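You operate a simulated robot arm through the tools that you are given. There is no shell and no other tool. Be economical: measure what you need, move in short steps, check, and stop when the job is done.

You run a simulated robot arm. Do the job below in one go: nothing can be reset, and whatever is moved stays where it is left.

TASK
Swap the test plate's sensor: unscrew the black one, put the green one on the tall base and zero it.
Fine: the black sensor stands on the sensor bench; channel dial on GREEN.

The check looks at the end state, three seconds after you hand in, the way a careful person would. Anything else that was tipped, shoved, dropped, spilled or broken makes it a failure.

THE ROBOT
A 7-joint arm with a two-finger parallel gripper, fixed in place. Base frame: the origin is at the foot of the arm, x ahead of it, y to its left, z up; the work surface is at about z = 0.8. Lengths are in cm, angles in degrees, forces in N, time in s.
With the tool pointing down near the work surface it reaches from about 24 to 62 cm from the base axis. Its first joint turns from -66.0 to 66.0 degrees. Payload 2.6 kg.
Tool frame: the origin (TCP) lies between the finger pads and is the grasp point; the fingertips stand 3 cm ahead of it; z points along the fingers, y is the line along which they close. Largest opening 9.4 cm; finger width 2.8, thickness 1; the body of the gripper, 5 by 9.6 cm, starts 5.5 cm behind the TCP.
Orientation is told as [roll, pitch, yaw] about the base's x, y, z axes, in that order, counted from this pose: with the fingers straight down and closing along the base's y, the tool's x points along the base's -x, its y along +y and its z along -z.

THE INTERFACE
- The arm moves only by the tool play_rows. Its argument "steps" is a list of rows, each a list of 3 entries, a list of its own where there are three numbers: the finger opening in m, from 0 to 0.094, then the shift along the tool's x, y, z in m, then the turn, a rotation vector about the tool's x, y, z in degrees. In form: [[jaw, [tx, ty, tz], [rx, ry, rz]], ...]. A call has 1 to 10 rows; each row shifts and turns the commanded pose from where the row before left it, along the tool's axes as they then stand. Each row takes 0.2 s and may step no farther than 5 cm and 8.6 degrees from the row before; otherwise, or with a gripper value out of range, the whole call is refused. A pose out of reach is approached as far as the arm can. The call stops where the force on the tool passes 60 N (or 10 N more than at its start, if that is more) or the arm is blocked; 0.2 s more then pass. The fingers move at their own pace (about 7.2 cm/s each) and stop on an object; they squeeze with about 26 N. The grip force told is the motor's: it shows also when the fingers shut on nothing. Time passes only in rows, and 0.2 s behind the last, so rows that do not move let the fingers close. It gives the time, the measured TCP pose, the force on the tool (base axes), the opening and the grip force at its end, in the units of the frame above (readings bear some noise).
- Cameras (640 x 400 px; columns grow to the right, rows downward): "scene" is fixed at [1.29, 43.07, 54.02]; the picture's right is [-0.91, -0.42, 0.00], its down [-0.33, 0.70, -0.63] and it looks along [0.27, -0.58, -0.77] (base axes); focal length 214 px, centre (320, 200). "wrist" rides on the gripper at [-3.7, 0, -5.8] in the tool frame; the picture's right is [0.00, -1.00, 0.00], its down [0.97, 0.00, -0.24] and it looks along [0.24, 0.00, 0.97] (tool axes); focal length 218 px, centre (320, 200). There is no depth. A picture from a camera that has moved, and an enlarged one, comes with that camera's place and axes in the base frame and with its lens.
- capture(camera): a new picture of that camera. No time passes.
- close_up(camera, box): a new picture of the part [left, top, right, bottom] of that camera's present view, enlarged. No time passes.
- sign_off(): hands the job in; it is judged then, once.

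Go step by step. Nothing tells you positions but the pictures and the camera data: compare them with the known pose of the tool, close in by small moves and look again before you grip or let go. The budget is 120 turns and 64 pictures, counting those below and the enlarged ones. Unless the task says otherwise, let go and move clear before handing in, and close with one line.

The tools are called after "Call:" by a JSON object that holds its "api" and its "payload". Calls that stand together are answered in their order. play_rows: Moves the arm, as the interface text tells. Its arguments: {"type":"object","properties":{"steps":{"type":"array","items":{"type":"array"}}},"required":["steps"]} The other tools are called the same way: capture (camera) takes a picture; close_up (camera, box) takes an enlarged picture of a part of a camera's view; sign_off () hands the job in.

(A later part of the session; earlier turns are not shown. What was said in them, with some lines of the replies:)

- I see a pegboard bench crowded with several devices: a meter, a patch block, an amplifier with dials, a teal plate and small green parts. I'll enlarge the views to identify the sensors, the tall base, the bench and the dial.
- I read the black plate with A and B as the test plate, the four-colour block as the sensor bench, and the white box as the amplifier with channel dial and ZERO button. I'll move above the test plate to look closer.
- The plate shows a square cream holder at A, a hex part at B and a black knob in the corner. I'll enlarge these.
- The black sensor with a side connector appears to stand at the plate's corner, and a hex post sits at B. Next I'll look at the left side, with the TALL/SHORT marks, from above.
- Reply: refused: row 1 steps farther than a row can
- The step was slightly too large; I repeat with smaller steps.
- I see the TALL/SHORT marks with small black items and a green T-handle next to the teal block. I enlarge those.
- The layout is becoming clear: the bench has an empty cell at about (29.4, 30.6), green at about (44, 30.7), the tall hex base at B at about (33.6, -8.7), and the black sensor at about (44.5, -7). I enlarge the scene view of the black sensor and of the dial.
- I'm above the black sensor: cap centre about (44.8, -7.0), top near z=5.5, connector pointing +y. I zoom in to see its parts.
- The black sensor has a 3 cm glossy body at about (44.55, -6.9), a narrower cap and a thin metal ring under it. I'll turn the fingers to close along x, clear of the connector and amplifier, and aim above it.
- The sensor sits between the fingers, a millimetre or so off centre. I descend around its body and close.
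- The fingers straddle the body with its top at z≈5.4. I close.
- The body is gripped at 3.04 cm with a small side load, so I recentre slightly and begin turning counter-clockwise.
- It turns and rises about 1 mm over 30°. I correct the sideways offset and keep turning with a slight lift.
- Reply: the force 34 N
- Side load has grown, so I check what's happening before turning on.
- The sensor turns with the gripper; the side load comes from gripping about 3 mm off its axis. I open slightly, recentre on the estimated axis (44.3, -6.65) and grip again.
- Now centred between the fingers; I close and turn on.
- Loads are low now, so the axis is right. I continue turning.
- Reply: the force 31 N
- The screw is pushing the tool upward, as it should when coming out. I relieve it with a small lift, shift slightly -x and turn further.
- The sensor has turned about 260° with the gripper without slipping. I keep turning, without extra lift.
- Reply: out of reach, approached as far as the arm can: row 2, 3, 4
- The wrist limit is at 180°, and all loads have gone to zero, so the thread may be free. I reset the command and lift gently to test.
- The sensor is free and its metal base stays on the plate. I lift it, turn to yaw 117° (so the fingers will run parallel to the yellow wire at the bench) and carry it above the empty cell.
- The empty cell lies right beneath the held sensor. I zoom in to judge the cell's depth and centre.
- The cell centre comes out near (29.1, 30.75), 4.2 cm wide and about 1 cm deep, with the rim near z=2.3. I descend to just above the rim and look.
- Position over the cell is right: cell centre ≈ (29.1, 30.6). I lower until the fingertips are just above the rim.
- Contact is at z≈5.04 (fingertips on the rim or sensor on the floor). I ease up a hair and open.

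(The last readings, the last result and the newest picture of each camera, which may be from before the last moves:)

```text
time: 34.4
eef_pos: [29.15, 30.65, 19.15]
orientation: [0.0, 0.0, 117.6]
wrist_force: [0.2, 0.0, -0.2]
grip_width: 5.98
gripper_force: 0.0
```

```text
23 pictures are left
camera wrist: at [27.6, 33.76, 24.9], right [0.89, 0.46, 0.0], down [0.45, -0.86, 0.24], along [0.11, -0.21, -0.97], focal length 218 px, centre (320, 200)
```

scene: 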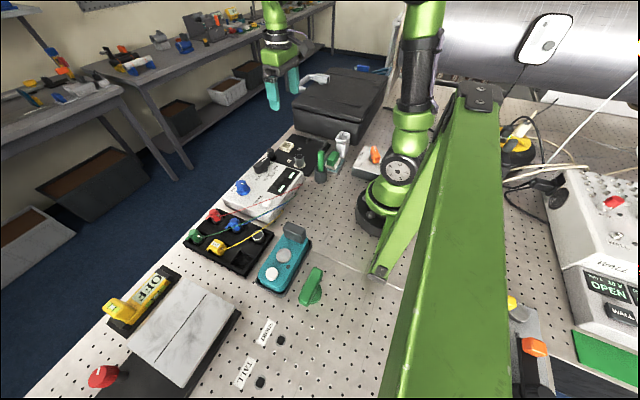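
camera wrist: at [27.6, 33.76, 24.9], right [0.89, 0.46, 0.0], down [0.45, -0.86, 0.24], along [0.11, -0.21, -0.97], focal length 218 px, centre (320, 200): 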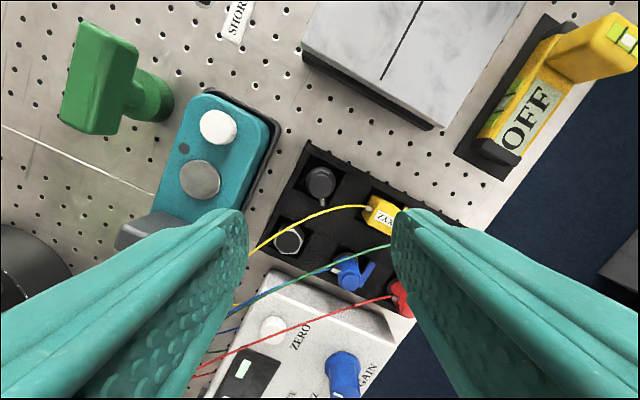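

The black sensor now stands upright in its cell. Next the green sensor at about (44, 30.7): I turn back to yaw 0 and move above it.

Call:
{"api": "play_rows", "payload": {"steps": [[0.06, [0, 0, 0], [0, 0, 8.5]], [0.06, [0, 0, 0], [0, 0, 8.5]], [0.06, [0, 0, 0], [0, 0, 8.5]], [0.06, [0, 0, 0], [0, 0, 8.5]], [0.06, [0, 0, 0], [0, 0, 8.5]], [0.06, [0, 0, 0], [0, 0, 8.5]], [0.06, [0, 0, 0], [0, 0, 8.5]], [0.06, [0, 0, 0], [0, 0, 8.5]], [0.06, [0, 0, 0], [0, 0, 8.5]], [0.06, [0, 0, 0], [0, 0, 8.5]]]}}

Call:
{"api": "play_rows", "payload": {"steps": [[0.06, [0, 0, 0], [0, 0, 8.5]], [0.06, [0, 0, 0], [0, 0, 8.5]], [0.06, [0, 0, 0], [0, 0, 8.5]], [0.06, [0, 0, 0], [0, 0, 7.1]], [0.06, [-0.037, 0, 0], [0, 0, 0]], [0.06, [-0.037, 0, 0], [0, 0, 0]], [0.06, [-0.037, 0, 0.02], [0, 0, 0]], [0.06, [-0.037, 0, 0.03], [0, 0, 0]], [0.06, [0, 0, 0], [0, 0, 0]]]}}

Call:
{"api": "capture", "payload": {"camera": "wrist"}}

```text
time: 36.6
eef_pos: [29.17, 30.68, 18.96]
orientation: [0.0, 0.1, 32.2]
wrist_force: [0.3, -0.4, 0.3]
grip_width: 5.99
gripper_force: 0.0
```

```text
time: 38.6
eef_pos: [44.19, 30.58, 14.09]
orientation: [0.0, 0.1, -0.2]
wrist_force: [0.2, 1.2, -0.7]
grip_width: 6.02
gripper_force: 0.0
```

```text
22 pictures are left
camera wrist: at [47.93, 30.45, 19.85], right [0.0, -1.0, 0.0], down [-0.97, 0.0, 0.24], along [-0.24, 0.0, -0.97], focal length 218 px, centre (320, 200)
```

wrist: 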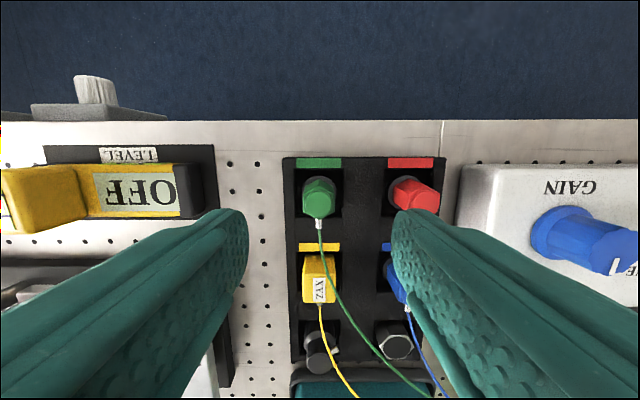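

Green is right below. I zoom for the hex orientation.

Call:
{"api": "close_up", "payload": {"camera": "wrist", "box": [280, 150, 360, 250]}}

```text
4.00 times, centred on (320, 200) of wrist
camera zoom: at [47.93, 30.45, 19.85], right [0.0, -1.0, 0.0], down [-0.97, 0.0, 0.24], along [-0.24, 0.0, -0.97], focal length 873 px, centre (320, 200)
```

zoom: 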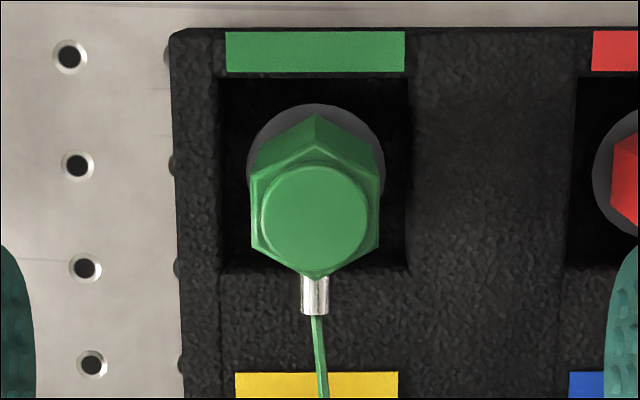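

Hex flats face ±y, ideal for this yaw; the axis is about (44.05, 30.6). I descend to grip the hex body just above the rim.

Call:
{"api": "play_rows", "payload": {"steps": [[0.05, [0.001, 0.0003, 0.03], [0, 0, 0]], [0.05, [0, 0, 0.03], [0, 0, 0]], [0.05, [0, 0, 0.018], [0, 0, 0]], [0.05, [0, 0, 0.006], [0, 0, 0]], [0.05, [0, 0, 0], [0, 0, 0]]]}}

Call:
{"api": "capture", "payload": {"camera": "wrist"}}

```text
time: 39.8
eef_pos: [43.96, 30.78, 5.65]
orientation: [-0.1, 0.1, -0.1]
wrist_force: [-0.3, -0.2, -0.3]
grip_width: 5.02
gripper_force: 0.0
```

```text
20 pictures are left
camera wrist: at [47.74, 30.52, 11.36], right [0.0, -1.0, 0.0], down [-0.97, 0.0, 0.24], along [-0.24, 0.0, -0.97], focal length 218 px, centre (320, 200)
```

wrist: 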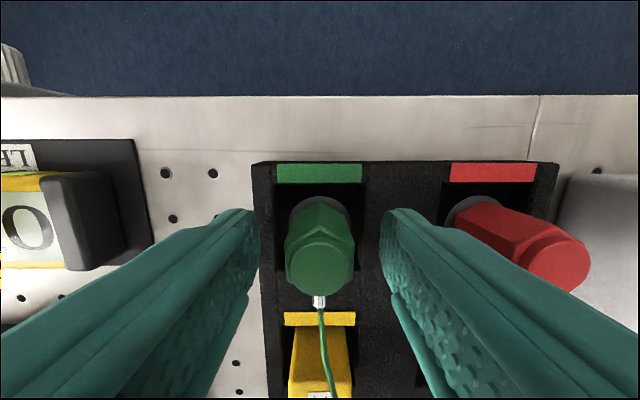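

Green is centred between the fingers. I close on it.

Call:
{"api": "play_rows", "payload": {"steps": [[0.05, [0.001, 0, 0], [0, 0, 0]], [0.012, [0, 0, 0], [0, 0, 0]], [0.012, [0, 0, 0], [0, 0, 0]], [0.012, [0, 0, 0], [0, 0, 0]], [0.012, [0, 0, 0], [0, 0, 0]]]}}

Call:
{"api": "play_rows", "payload": {"steps": [[0.012, [0, 0, -0.003], [0, 0, 0]], [0.012, [0, 0, -0.005], [0, 0, 0]], [0.012, [0, 0, 0], [0, 0, 0]]]}}

```text
time: 41.0
eef_pos: [43.84, 30.67, 5.6]
orientation: [0.0, 0.1, -0.1]
wrist_force: [-0.5, 0.5, 0.5]
grip_width: 2.21
gripper_force: 25.8
```

```text
time: 41.8
eef_pos: [43.93, 30.74, 6.41]
orientation: [0.1, -0.1, -0.1]
wrist_force: [-0.2, -0.1, -1.0]
grip_width: 2.21
gripper_force: 26.1
```

It lifted free. I raise it and carry it to above base B.

Call:
{"api": "play_rows", "payload": {"steps": [[0.012, [0, 0, -0.03], [0, 0, 0]], [0.012, [0, 0, -0.035], [0, 0, 0]], [0.012, [0, 0, -0.035], [0, 0, 0]], [0.012, [0, 0, -0.03], [0, 0, 0]], [0.012, [0, 0, 0], [0, 0, 0]]]}}

Call:
{"api": "play_rows", "payload": {"steps": [[0.012, [0.0114, -0.0438, 0], [0, 0, 0]], [0.012, [0.0114, -0.0438, 0], [0, 0, 0]], [0.012, [0.0114, -0.0438, 0], [0, 0, 0]], [0.012, [0.0114, -0.0438, 0], [0, 0, 0]], [0.012, [0.0114, -0.0438, 0], [0, 0, 0]], [0.012, [0.0114, -0.0438, 0], [0, 0, 0]], [0.012, [0.0114, -0.0438, 0], [0, 0, 0]], [0.012, [0.0114, -0.0438, 0], [0, 0, 0]], [0.012, [0.0114, -0.0438, 0], [0, 0, 0]], [0.012, [0, 0, 0], [0, 0, 0]]]}}

Call:
{"api": "capture", "payload": {"camera": "wrist"}}

Call:
{"api": "capture", "payload": {"camera": "scene"}}

```text
time: 43.0
eef_pos: [43.78, 30.71, 19.52]
orientation: [0.0, 0.0, -0.1]
wrist_force: [-0.2, -0.4, -1.3]
grip_width: 2.21
gripper_force: 25.7
```

```text
time: 45.2
eef_pos: [33.41, -8.67, 19.37]
orientation: [0.0, 0.0, -0.1]
wrist_force: [0.5, 0.1, -0.8]
grip_width: 2.22
gripper_force: 26.7
```

```text
19 pictures are left
camera wrist: at [37.27, -8.85, 25.17], right [0.0, -1.0, 0.0], down [-0.97, 0.0, 0.24], along [-0.24, 0.0, -0.97], focal length 218 px, centre (320, 200)
```

wrist: 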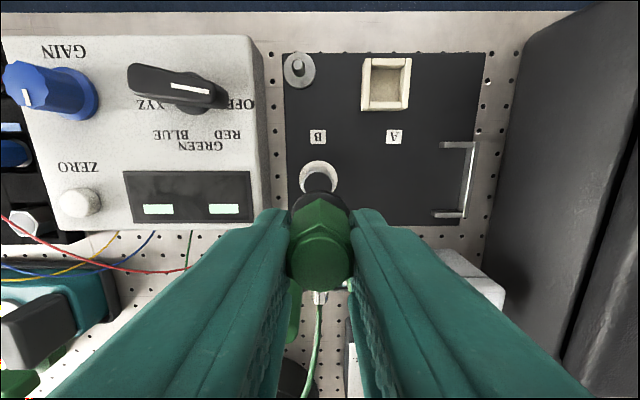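

```text
18 pictures are left
```

scene: 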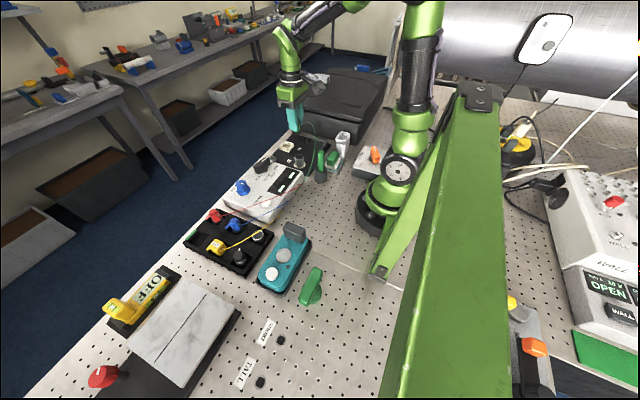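

The held sensor is nearly above the hex base (disc centre ≈ (33.7, -8.6)). I lower to just above it and check from both cameras.

Call:
{"api": "play_rows", "payload": {"steps": [[0.012, [-0.0015, 0.0005, 0.03], [0, 0, 0]], [0.012, [0, 0, 0.03], [0, 0, 0]], [0.012, [0, 0, 0.025], [0, 0, 0]], [0.012, [0, 0, 0], [0, 0, 0]]]}}

Call:
{"api": "close_up", "payload": {"camera": "wrist", "box": [240, 150, 400, 250]}}

Call:
{"api": "close_up", "payload": {"camera": "scene", "box": [260, 125, 340, 175]}}

```text
time: 46.2
eef_pos: [33.65, -8.58, 10.87]
orientation: [0.0, 0.0, -0.2]
wrist_force: [0.5, 0.1, -0.2]
grip_width: 2.19
gripper_force: 25.9
```

```text
4.00 times, centred on (320, 200) of wrist
camera zoom: at [37.49, -8.76, 16.6], right [0.0, -1.0, 0.0], down [-0.97, 0.0, 0.24], along [-0.24, 0.0, -0.97], focal length 873 px, centre (320, 200)
```

zoom: 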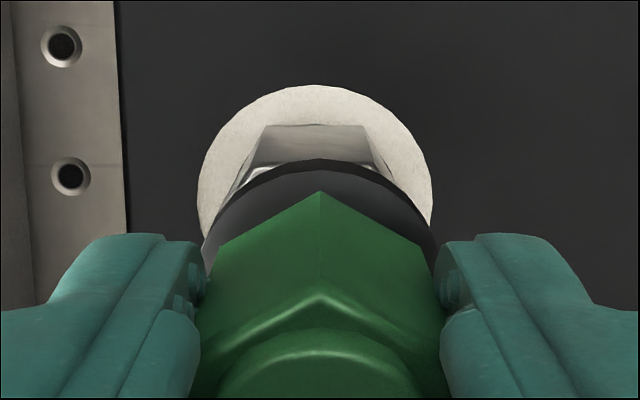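

```text
8.00 times, centred on (300, 150) of scene
camera zoom: at [1.29, 43.07, 54.02], right [-0.91, -0.42, 0.0], down [-0.33, 0.7, -0.63], along [0.27, -0.58, -0.77], focal length 1716 px, centre (480, 600)
```

zoom: 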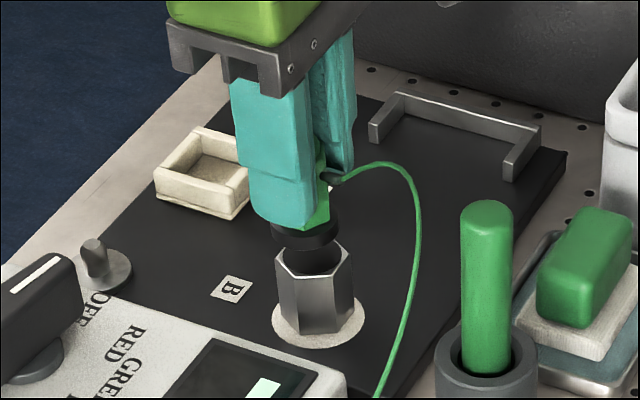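

The sensor's disc appears about 2–3 mm too far in +x and 1 mm in -y relative to the hex. I correct and lower a bit, then look again.

Call:
{"api": "play_rows", "payload": {"steps": [[0.012, [0.0022, 0.0009, 0], [0, 0, 0]], [0.012, [0, 0, 0.006], [0, 0, 0]], [0.012, [0, 0, 0], [0, 0, 0]]]}}

Call:
{"api": "close_up", "payload": {"camera": "scene", "box": [280, 140, 320, 170]}}

Call:
{"api": "close_up", "payload": {"camera": "wrist", "box": [240, 150, 400, 250]}}

```text
time: 47.0
eef_pos: [33.46, -8.5, 10.22]
orientation: [0.0, 0.0, -0.2]
wrist_force: [-0.9, 0.4, -0.2]
grip_width: 2.21
gripper_force: 26.0
```

```text
13.33 times, centred on (300, 155) of scene
camera zoom: at [1.29, 43.07, 54.02], right [-0.91, -0.42, 0.0], down [-0.33, 0.7, -0.63], along [0.27, -0.58, -0.77], focal length 2860 px, centre (587, 800)
```

zoom: 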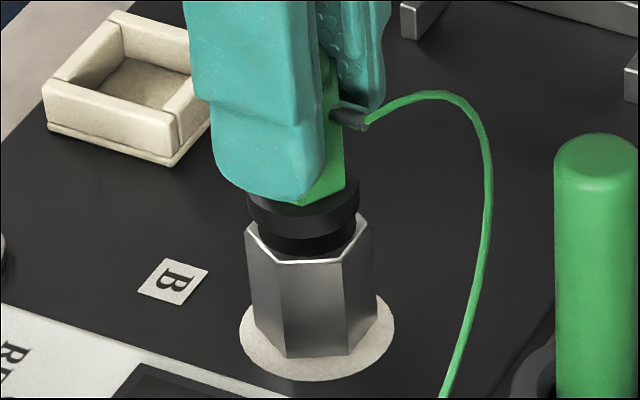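

```text
4.00 times, centred on (320, 200) of wrist
camera zoom: at [37.22, -8.68, 16.07], right [0.0, -1.0, 0.0], down [-0.97, 0.0, 0.24], along [-0.24, 0.0, -0.97], focal length 873 px, centre (320, 200)
```

zoom: 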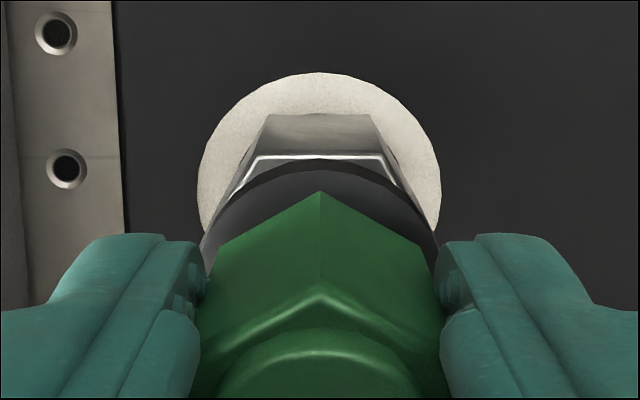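

Alignment now looks within about a millimetre. I lower in small steps to contact.

Call:
{"api": "play_rows", "payload": {"steps": [[0.012, [0, 0, 0.002], [0, 0, 0]], [0.012, [0, 0, 0.002], [0, 0, 0]], [0.012, [0, 0, 0.0015], [0, 0, 0]], [0.012, [0, 0, 0], [0, 0, 0]]]}}

Call:
{"api": "play_rows", "payload": {"steps": [[0.012, [0, 0, 0.001], [0, 0, 0]], [0.012, [0, 0, 0.001], [0, 0, 0]], [0.012, [0, 0, 0], [0, 0, 0]]]}}

```text
time: 48.0
eef_pos: [33.32, -8.5, 9.79]
orientation: [-0.1, -0.1, -0.3]
wrist_force: [0.5, 0.6, 0.4]
grip_width: 2.19
gripper_force: 26.0
```

```text
time: 48.8
eef_pos: [33.32, -8.69, 9.58]
orientation: [-0.1, -0.1, -0.2]
wrist_force: [-5.6, 0.9, 20.5]
grip_width: 2.21
gripper_force: 25.6
```

Contact at z≈9.6 with 20 N. I look before releasing.

Call:
{"api": "close_up", "payload": {"camera": "scene", "box": [280, 140, 320, 170]}}

```text
13.33 times, centred on (300, 155) of scene
camera zoom: at [1.28, 43.07, 54.02], right [-0.91, -0.42, 0.0], down [-0.33, 0.7, -0.63], along [0.27, -0.58, -0.77], focal length 2860 px, centre (587, 800)
```

zoom: 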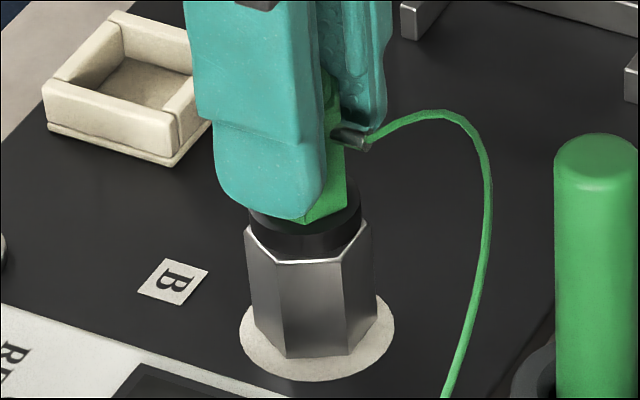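

The green sensor sits on the hex base, close to concentric. I relieve the load, open and rise.

Call:
{"api": "play_rows", "payload": {"steps": [[0.012, [0, 0, -0.001], [0, 0, 0]], [0.026, [0, 0, 0], [0, 0, 0]], [0.032, [0, 0, 0], [0, 0, 0]], [0.05, [0, 0, 0], [0, 0, 0]], [0.06, [0, 0, 0], [0, 0, 0]]]}}

Call:
{"api": "play_rows", "payload": {"steps": [[0.06, [0, 0, -0.01], [0, 0, 0]], [0.06, [0, 0, -0.02], [0, 0, 0]], [0.06, [0, 0, -0.03], [0, 0, 0]], [0.06, [0, 0, -0.03], [0, 0, 0]], [0.06, [0, 0, 0], [0, 0, 0]]]}}

Call:
{"api": "close_up", "payload": {"camera": "scene", "box": [250, 130, 330, 190]}}

```text
time: 50.0
eef_pos: [33.29, -8.5, 9.73]
orientation: [0.0, -0.1, -0.2]
wrist_force: [-0.8, -0.4, -0.1]
grip_width: 6.0
gripper_force: 0.0
```

```text
time: 51.2
eef_pos: [33.21, -8.67, 18.74]
orientation: [0.0, 0.0, -0.1]
wrist_force: [0.5, -0.5, -0.1]
grip_width: 5.99
gripper_force: 0.1
```

```text
6.67 times, centred on (290, 160) of scene
camera zoom: at [1.29, 43.07, 54.02], right [-0.91, -0.42, 0.0], down [-0.33, 0.7, -0.63], along [0.27, -0.58, -0.77], focal length 1430 px, centre (520, 467)
```

zoom: 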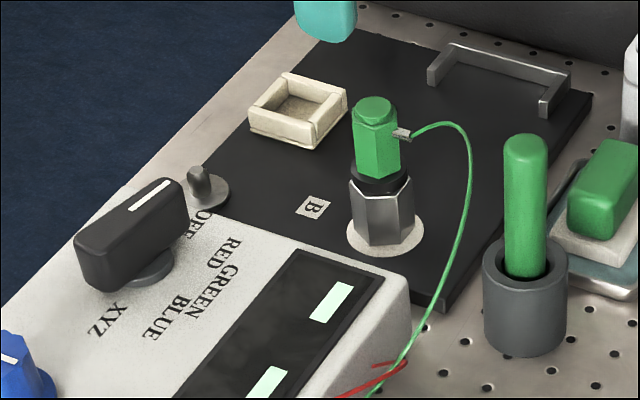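

The green sensor stands well on the tall base. Next the channel dial: it points to OFF and must turn clockwise to GREEN. I move above it and turn the fingers across the handle.

Call:
{"api": "play_rows", "payload": {"steps": [[0.06, [-0.029, 0.0356, 0], [0, 0, 0]], [0.06, [-0.029, 0.0356, 0], [0, 0, 0]], [0.06, [-0.029, 0.0356, 0], [0, 0, 0]], [0.06, [0, 0, 0], [0, 0, -8.5]], [0.06, [0, 0, 0], [0, 0, -8.5]], [0.06, [0, 0, 0], [0, 0, -8.5]], [0.06, [0, 0, 0], [0, 0, -8.5]], [0.06, [0, 0, 0], [0, 0, -8.5]], [0.06, [0, 0, 0], [0, 0, -8.5]], [0.06, [0, 0, 0], [0, 0, -8.5]]]}}

Call:
{"api": "play_rows", "payload": {"steps": [[0.06, [0, 0, 0], [0, 0, -8.5]], [0.06, [0, 0, 0], [0, 0, -8.5]], [0.06, [0, 0, 0], [0, 0, -5]], [0.06, [0, 0, 0], [0, 0, 0]]]}}

Call:
{"api": "close_up", "payload": {"camera": "wrist", "box": [240, 130, 400, 230]}}

```text
time: 53.4
eef_pos: [42.05, 2.14, 18.66]
orientation: [0.0, 0.0, 59.4]
wrist_force: [0.3, -0.3, 0.1]
grip_width: 6.03
gripper_force: 0.1
```

```text
time: 54.4
eef_pos: [42.06, 2.11, 18.63]
orientation: [0.1, 0.0, 81.3]
wrist_force: [-0.7, -0.2, 0.5]
grip_width: 6.0
gripper_force: 0.0
```

```text
4.00 times, centred on (320, 180) of wrist
camera zoom: at [42.78, 5.59, 24.42], right [0.99, -0.15, 0.0], down [-0.14, -0.96, 0.24], along [-0.04, -0.24, -0.97], focal length 873 px, centre (320, 280)
```

zoom: 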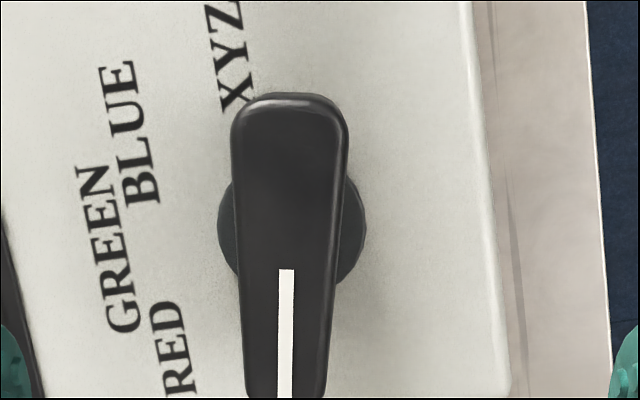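

The handle lies along the image's vertical (pointer at about -98°), pivot about (41.4, 2.25) in tool terms, top near z=8; GREEN points to -x, about 82° clockwise. I move over the pivot and descend.

Call:
{"api": "play_rows", "payload": {"steps": [[0.06, [-0.0004, 0.007, 0.02], [0, 0, 0]], [0.06, [0, 0, 0.03], [0, 0, 0]], [0.06, [0, 0, 0.02], [0, 0, 0]], [0.06, [0, 0, 0], [0, 0, 0]]]}}

Call:
{"api": "capture", "payload": {"camera": "wrist"}}

```text
time: 55.4
eef_pos: [41.41, 2.26, 11.65]
orientation: [0.0, 0.1, 81.4]
wrist_force: [0.2, -0.4, -0.8]
grip_width: 6.0
gripper_force: 0.1
```

```text
10 pictures are left
camera wrist: at [42.06, 5.8, 17.38], right [0.99, -0.15, 0.0], down [-0.15, -0.96, 0.24], along [-0.04, -0.24, -0.97], focal length 218 px, centre (320, 200)
```

wrist: 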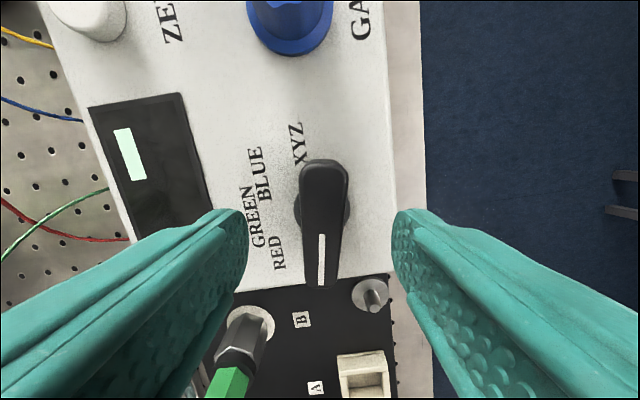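

Well centred. I descend to the handle and close.

Call:
{"api": "play_rows", "payload": {"steps": [[0.06, [0, 0, 0.015], [0, 0, 0]], [0.06, [0, 0, 0.012], [0, 0, 0]], [0.015, [0, 0, 0], [0, 0, 0]], [0.015, [0, 0, 0], [0, 0, 0]], [0.015, [0, 0, 0], [0, 0, 0]], [0.015, [0, 0, 0], [0, 0, 0]]]}}

```text
time: 56.8
eef_pos: [41.49, 2.25, 8.98]
orientation: [-0.2, 0.0, 81.5]
wrist_force: [21.2, 0.1, -12.8]
grip_width: 2.15
gripper_force: 45.5
```

It's gripped with a side load, so I shift slightly +x and start turning clockwise.

Call:
{"api": "play_rows", "payload": {"steps": [[0.015, [0, -0.0015, 0], [0, 0, 0]], [0.015, [0, 0, 0], [0, 0, 0]]]}}

Call:
{"api": "play_rows", "payload": {"steps": [[0.015, [0, 0, 0], [0, 0, 8.5]], [0.015, [0, 0, 0], [0, 0, 8.5]], [0.015, [0, 0, 0], [0, 0, 8.5]], [0.015, [0, 0, 0], [0, 0, 0]]]}}

```text
time: 57.4
eef_pos: [41.56, 2.33, 8.97]
orientation: [-0.1, 0.0, 81.4]
wrist_force: [8.0, 0.5, -3.3]
grip_width: 2.16
gripper_force: 44.5
```

```text
time: 58.4
eef_pos: [41.46, 2.37, 8.89]
orientation: [0.1, 0.1, 55.7]
wrist_force: [-4.7, 1.9, 1.8]
grip_width: 2.16
gripper_force: 45.2
```

Turning smoothly with low loads; I continue to about yaw 0.

Call:
{"api": "play_rows", "payload": {"steps": [[0.015, [0, 0, 0], [0, 0, 8.5]], [0.015, [0, 0, 0], [0, 0, 8.5]], [0.015, [0, 0, 0], [0, 0, 8.5]], [0.015, [0, 0, 0], [0, 0, 8.5]], [0.015, [0, 0, 0], [0, 0, 8.5]], [0.015, [0, 0, 0], [0, 0, 8.5]], [0.015, [0, 0, 0], [0, 0, 4.7]], [0.015, [0, 0, 0], [0, 0, 0]]]}}

Call:
{"api": "close_up", "payload": {"camera": "scene", "box": [220, 140, 320, 220]}}

```text
time: 60.2
eef_pos: [41.54, 2.23, 9.0]
orientation: [0.0, 0.2, 0.0]
wrist_force: [-27.4, 6.5, 17.8]
grip_width: 2.19
gripper_force: 45.1
```

```text
5.00 times, centred on (270, 180) of scene
camera zoom: at [1.28, 43.07, 54.02], right [-0.91, -0.42, 0.0], down [-0.33, 0.7, -0.63], along [0.27, -0.58, -0.77], focal length 1072 px, centre (570, 300)
```

zoom: 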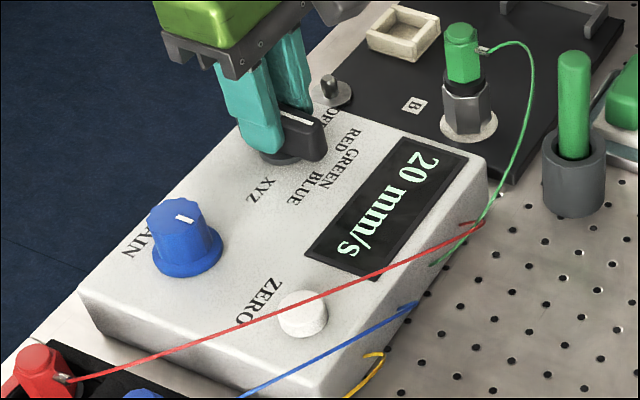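

The display is on and reads "20 mm/s" with the dial at GREEN. I relieve the load, release and rise.

Call:
{"api": "play_rows", "payload": {"steps": [[0.015, [0.0015, 0, -0.001], [0, 0, 0]], [0.03, [0, 0, 0], [0, 0, 0]], [0.05, [0, 0, 0], [0, 0, 0]], [0.06, [0, 0, 0], [0, 0, 0]], [0.06, [0, 0, -0.02], [0, 0, 0]], [0.06, [0, 0, -0.03], [0, 0, 0]], [0.06, [0, 0, -0.03], [0, 0, 0]], [0.06, [0, 0, 0], [0, 0, 0]]]}}

Call:
{"api": "close_up", "payload": {"camera": "wrist", "box": [240, 120, 400, 280]}}

```text
time: 62.0
eef_pos: [41.42, 2.09, 16.98]
orientation: [0.1, 0.1, 0.2]
wrist_force: [0.3, 1.1, -0.3]
grip_width: 5.99
gripper_force: 0.1
```

```text
2.50 times, centred on (320, 200) of wrist
camera zoom: at [45.24, 2.03, 22.86], right [0.0, -1.0, 0.0], down [-0.97, 0.0, 0.24], along [-0.24, 0.0, -0.97], focal length 546 px, centre (320, 200)
```

zoom: 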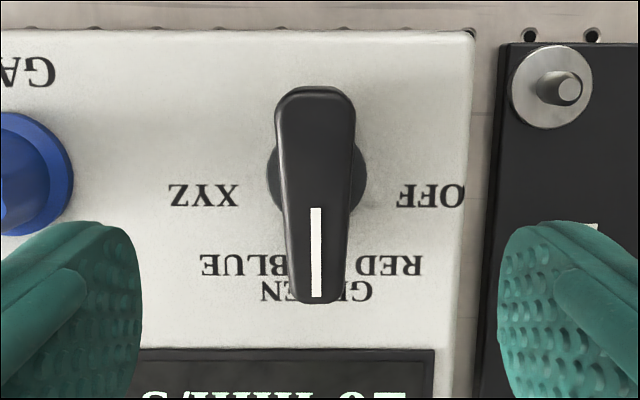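

The dial is squarely on GREEN. Next the ZERO button at about (32, 13.6): I close the fingers, turn to 45° to keep clear of the red wire, and move above it.

Call:
{"api": "play_rows", "payload": {"steps": [[0.0, [0.031, 0.0385, 0], [0, 0, 0]], [0.0, [0.031, 0.0385, 0], [0, 0, 0]], [0.0, [0.031, 0.0385, 0], [0, 0, 0]], [0.0, [0, 0, 0], [0, 0, -8.5]], [0.0, [0, 0, 0], [0, 0, -8.5]], [0.0, [0, 0, 0], [0, 0, -8.5]], [0.0, [0, 0, 0], [0, 0, -8.5]], [0.0, [0, 0, 0], [0, 0, -8.5]], [0.0, [0, 0, 0], [0, 0, -2.5]], [0.0, [0, 0, 0], [0, 0, 0]]]}}

Call:
{"api": "capture", "payload": {"camera": "wrist"}}

```text
time: 64.2
eef_pos: [32.06, 13.7, 17.13]
orientation: [0.1, 0.0, 45.1]
wrist_force: [0.3, 0.3, 0.4]
grip_width: 0.0
gripper_force: 26.1
```

```text
7 pictures are left
camera wrist: at [34.81, 16.23, 22.86], right [0.71, -0.7, 0.0], down [-0.68, -0.69, 0.24], along [-0.17, -0.17, -0.97], focal length 218 px, centre (320, 200)
```

wrist: 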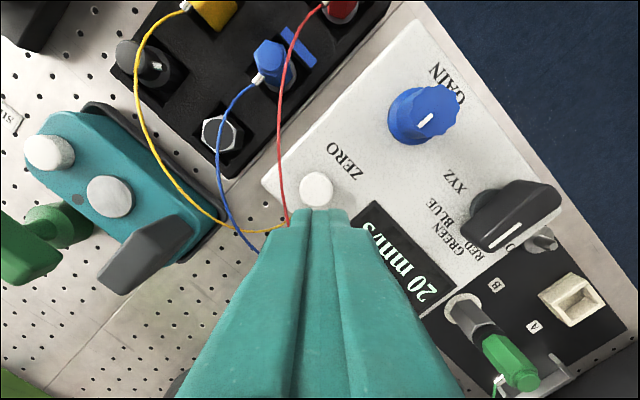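

The button is about 3 mm off in +y from the tips. I correct, descend to just above it, then press in small steps.

Call:
{"api": "play_rows", "payload": {"steps": [[0.0, [-0.002, 0.0025, 0.025], [0, 0, 0]], [0.0, [0, 0, 0.03], [0, 0, 0]], [0.0, [0, 0, 0.018], [0, 0, 0]], [0.0, [0, 0, 0], [0, 0, 0]]]}}

Call:
{"api": "close_up", "payload": {"camera": "scene", "box": [220, 160, 320, 230]}}

```text
time: 65.2
eef_pos: [32.06, 14.17, 9.79]
orientation: [-0.1, 0.0, 45.2]
wrist_force: [1.0, -0.2, 0.2]
grip_width: 0.0
gripper_force: 26.2
```

```text
5.71 times, centred on (270, 195) of scene
camera zoom: at [1.29, 43.07, 54.02], right [-0.91, -0.42, 0.0], down [-0.33, 0.7, -0.63], along [0.27, -0.58, -0.77], focal length 1226 px, centre (606, 229)
```

zoom: 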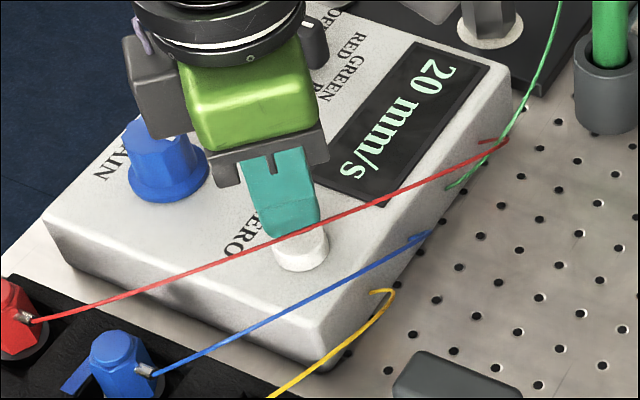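

Fingertips are right over ZERO and clear of the wire. I press gently.

Call:
{"api": "play_rows", "payload": {"steps": [[0.0, [0, 0, 0.003], [0, 0, 0]], [0.0, [0, 0, 0.003], [0, 0, 0]], [0.0, [0, 0, 0.002], [0, 0, 0]], [0.0, [0, 0, 0], [0, 0, 0]]]}}

```text
time: 66.2
eef_pos: [32.04, 14.03, 8.88]
orientation: [0.0, 0.0, 45.2]
wrist_force: [0.5, -1.0, 0.9]
grip_width: 0.0
gripper_force: 25.7
```

Call:
{"api": "play_rows", "payload": {"steps": [[0.0, [0, 0, 0.0015], [0, 0, 0]], [0.0, [0, 0, 0.0015], [0, 0, 0]], [0.0, [0, 0, 0], [0, 0, 0]]]}}

```text
time: 67.0
eef_pos: [32.11, 14.22, 8.7]
orientation: [0.0, -0.1, 45.2]
wrist_force: [0.0, 0.7, 1.0]
grip_width: 0.0
gripper_force: 26.0
```

Call:
{"api": "play_rows", "payload": {"steps": [[0.0, [0, 0, 0.0015], [0, 0, 0]], [0.0, [0, 0, 0.0015], [0, 0, 0]], [0.0, [0, 0, 0], [0, 0, 0]]]}}

```text
time: 67.8
eef_pos: [31.97, 14.08, 8.38]
orientation: [0.0, 0.1, 45.2]
wrist_force: [-1.0, 0.7, 2.9]
grip_width: 0.0
gripper_force: 26.3
```

Force starts to show (about 3 N); I press slightly further.

Call:
{"api": "play_rows", "payload": {"steps": [[0.0, [0, 0, 0.001], [0, 0, 0]], [0.0, [0, 0, 0.001], [0, 0, 0]], [0.0, [0, 0, 0], [0, 0, 0]]]}}

Call:
{"api": "close_up", "payload": {"camera": "scene", "box": [220, 160, 320, 230]}}

```text
time: 68.6
eef_pos: [32.07, 14.05, 8.2]
orientation: [-0.1, 0.1, 45.3]
wrist_force: [-5.1, -0.4, 14.1]
grip_width: 0.0
gripper_force: 26.2
```

```text
5.71 times, centred on (270, 195) of scene
camera zoom: at [1.29, 43.07, 54.03], right [-0.91, -0.42, 0.0], down [-0.33, 0.7, -0.63], along [0.27, -0.58, -0.77], focal length 1226 px, centre (606, 229)
```

zoom: 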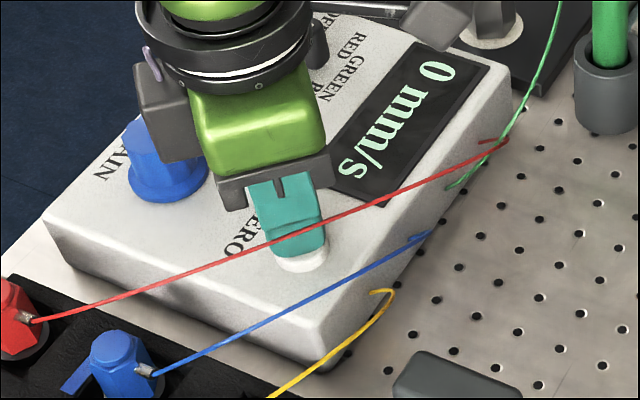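

The display reads "0 mm/s". I rise clear and check that it holds.

Call:
{"api": "play_rows", "payload": {"steps": [[0.0, [0, 0, -0.01], [0, 0, 0]], [0.0, [0, 0, -0.03], [0, 0, 0]], [0.0, [0, 0, -0.04], [0, 0, 0]], [0.0, [0, 0, -0.04], [0, 0, 0]], [0.0, [0, 0, -0.04], [0, 0, 0]], [0.0, [0, 0, -0.04], [0, 0, 0]], [0.05, [0, 0, 0], [0, 0, 0]], [0.05, [0, 0, 0], [0, 0, 0]]]}}

Call:
{"api": "close_up", "payload": {"camera": "scene", "box": [180, 125, 340, 275]}}

Call:
{"api": "capture", "payload": {"camera": "wrist"}}

```text
time: 70.4
eef_pos: [32.23, 14.17, 28.21]
orientation: [0.0, 0.0, 45.1]
wrist_force: [-0.1, 0.3, 0.1]
grip_width: 4.99
gripper_force: 0.1
```

```text
2.67 times, centred on (260, 200) of scene
camera zoom: at [1.29, 43.07, 54.02], right [-0.91, -0.42, 0.0], down [-0.33, 0.7, -0.63], along [0.27, -0.58, -0.77], focal length 572 px, centre (480, 200)
```

zoom: 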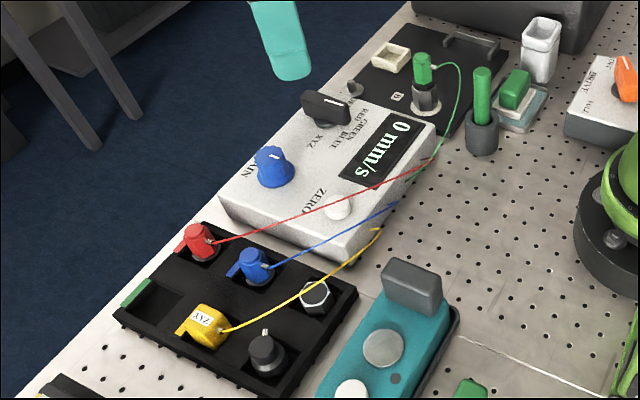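

```text
3 pictures are left
camera wrist: at [34.83, 16.51, 33.96], right [0.71, -0.71, 0.0], down [-0.68, -0.69, 0.24], along [-0.17, -0.17, -0.97], focal length 218 px, centre (320, 200)
```

wrist: 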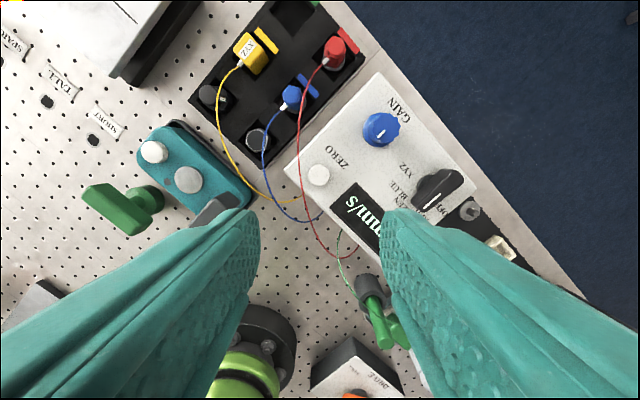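

Black stands upright in the bench cell, green is on the tall base, the dial is on GREEN and the display holds at 0 mm/s. The arm is clear, so I hand in.

Call:
{"api": "sign_off", "payload": {}}

```text
The job is handed in.
```

The sensors are swapped: the black one stands on the sensor bench, the green one is on the tall base, and the channel dial is on GREEN with the display zeroed at 0 mm/s.
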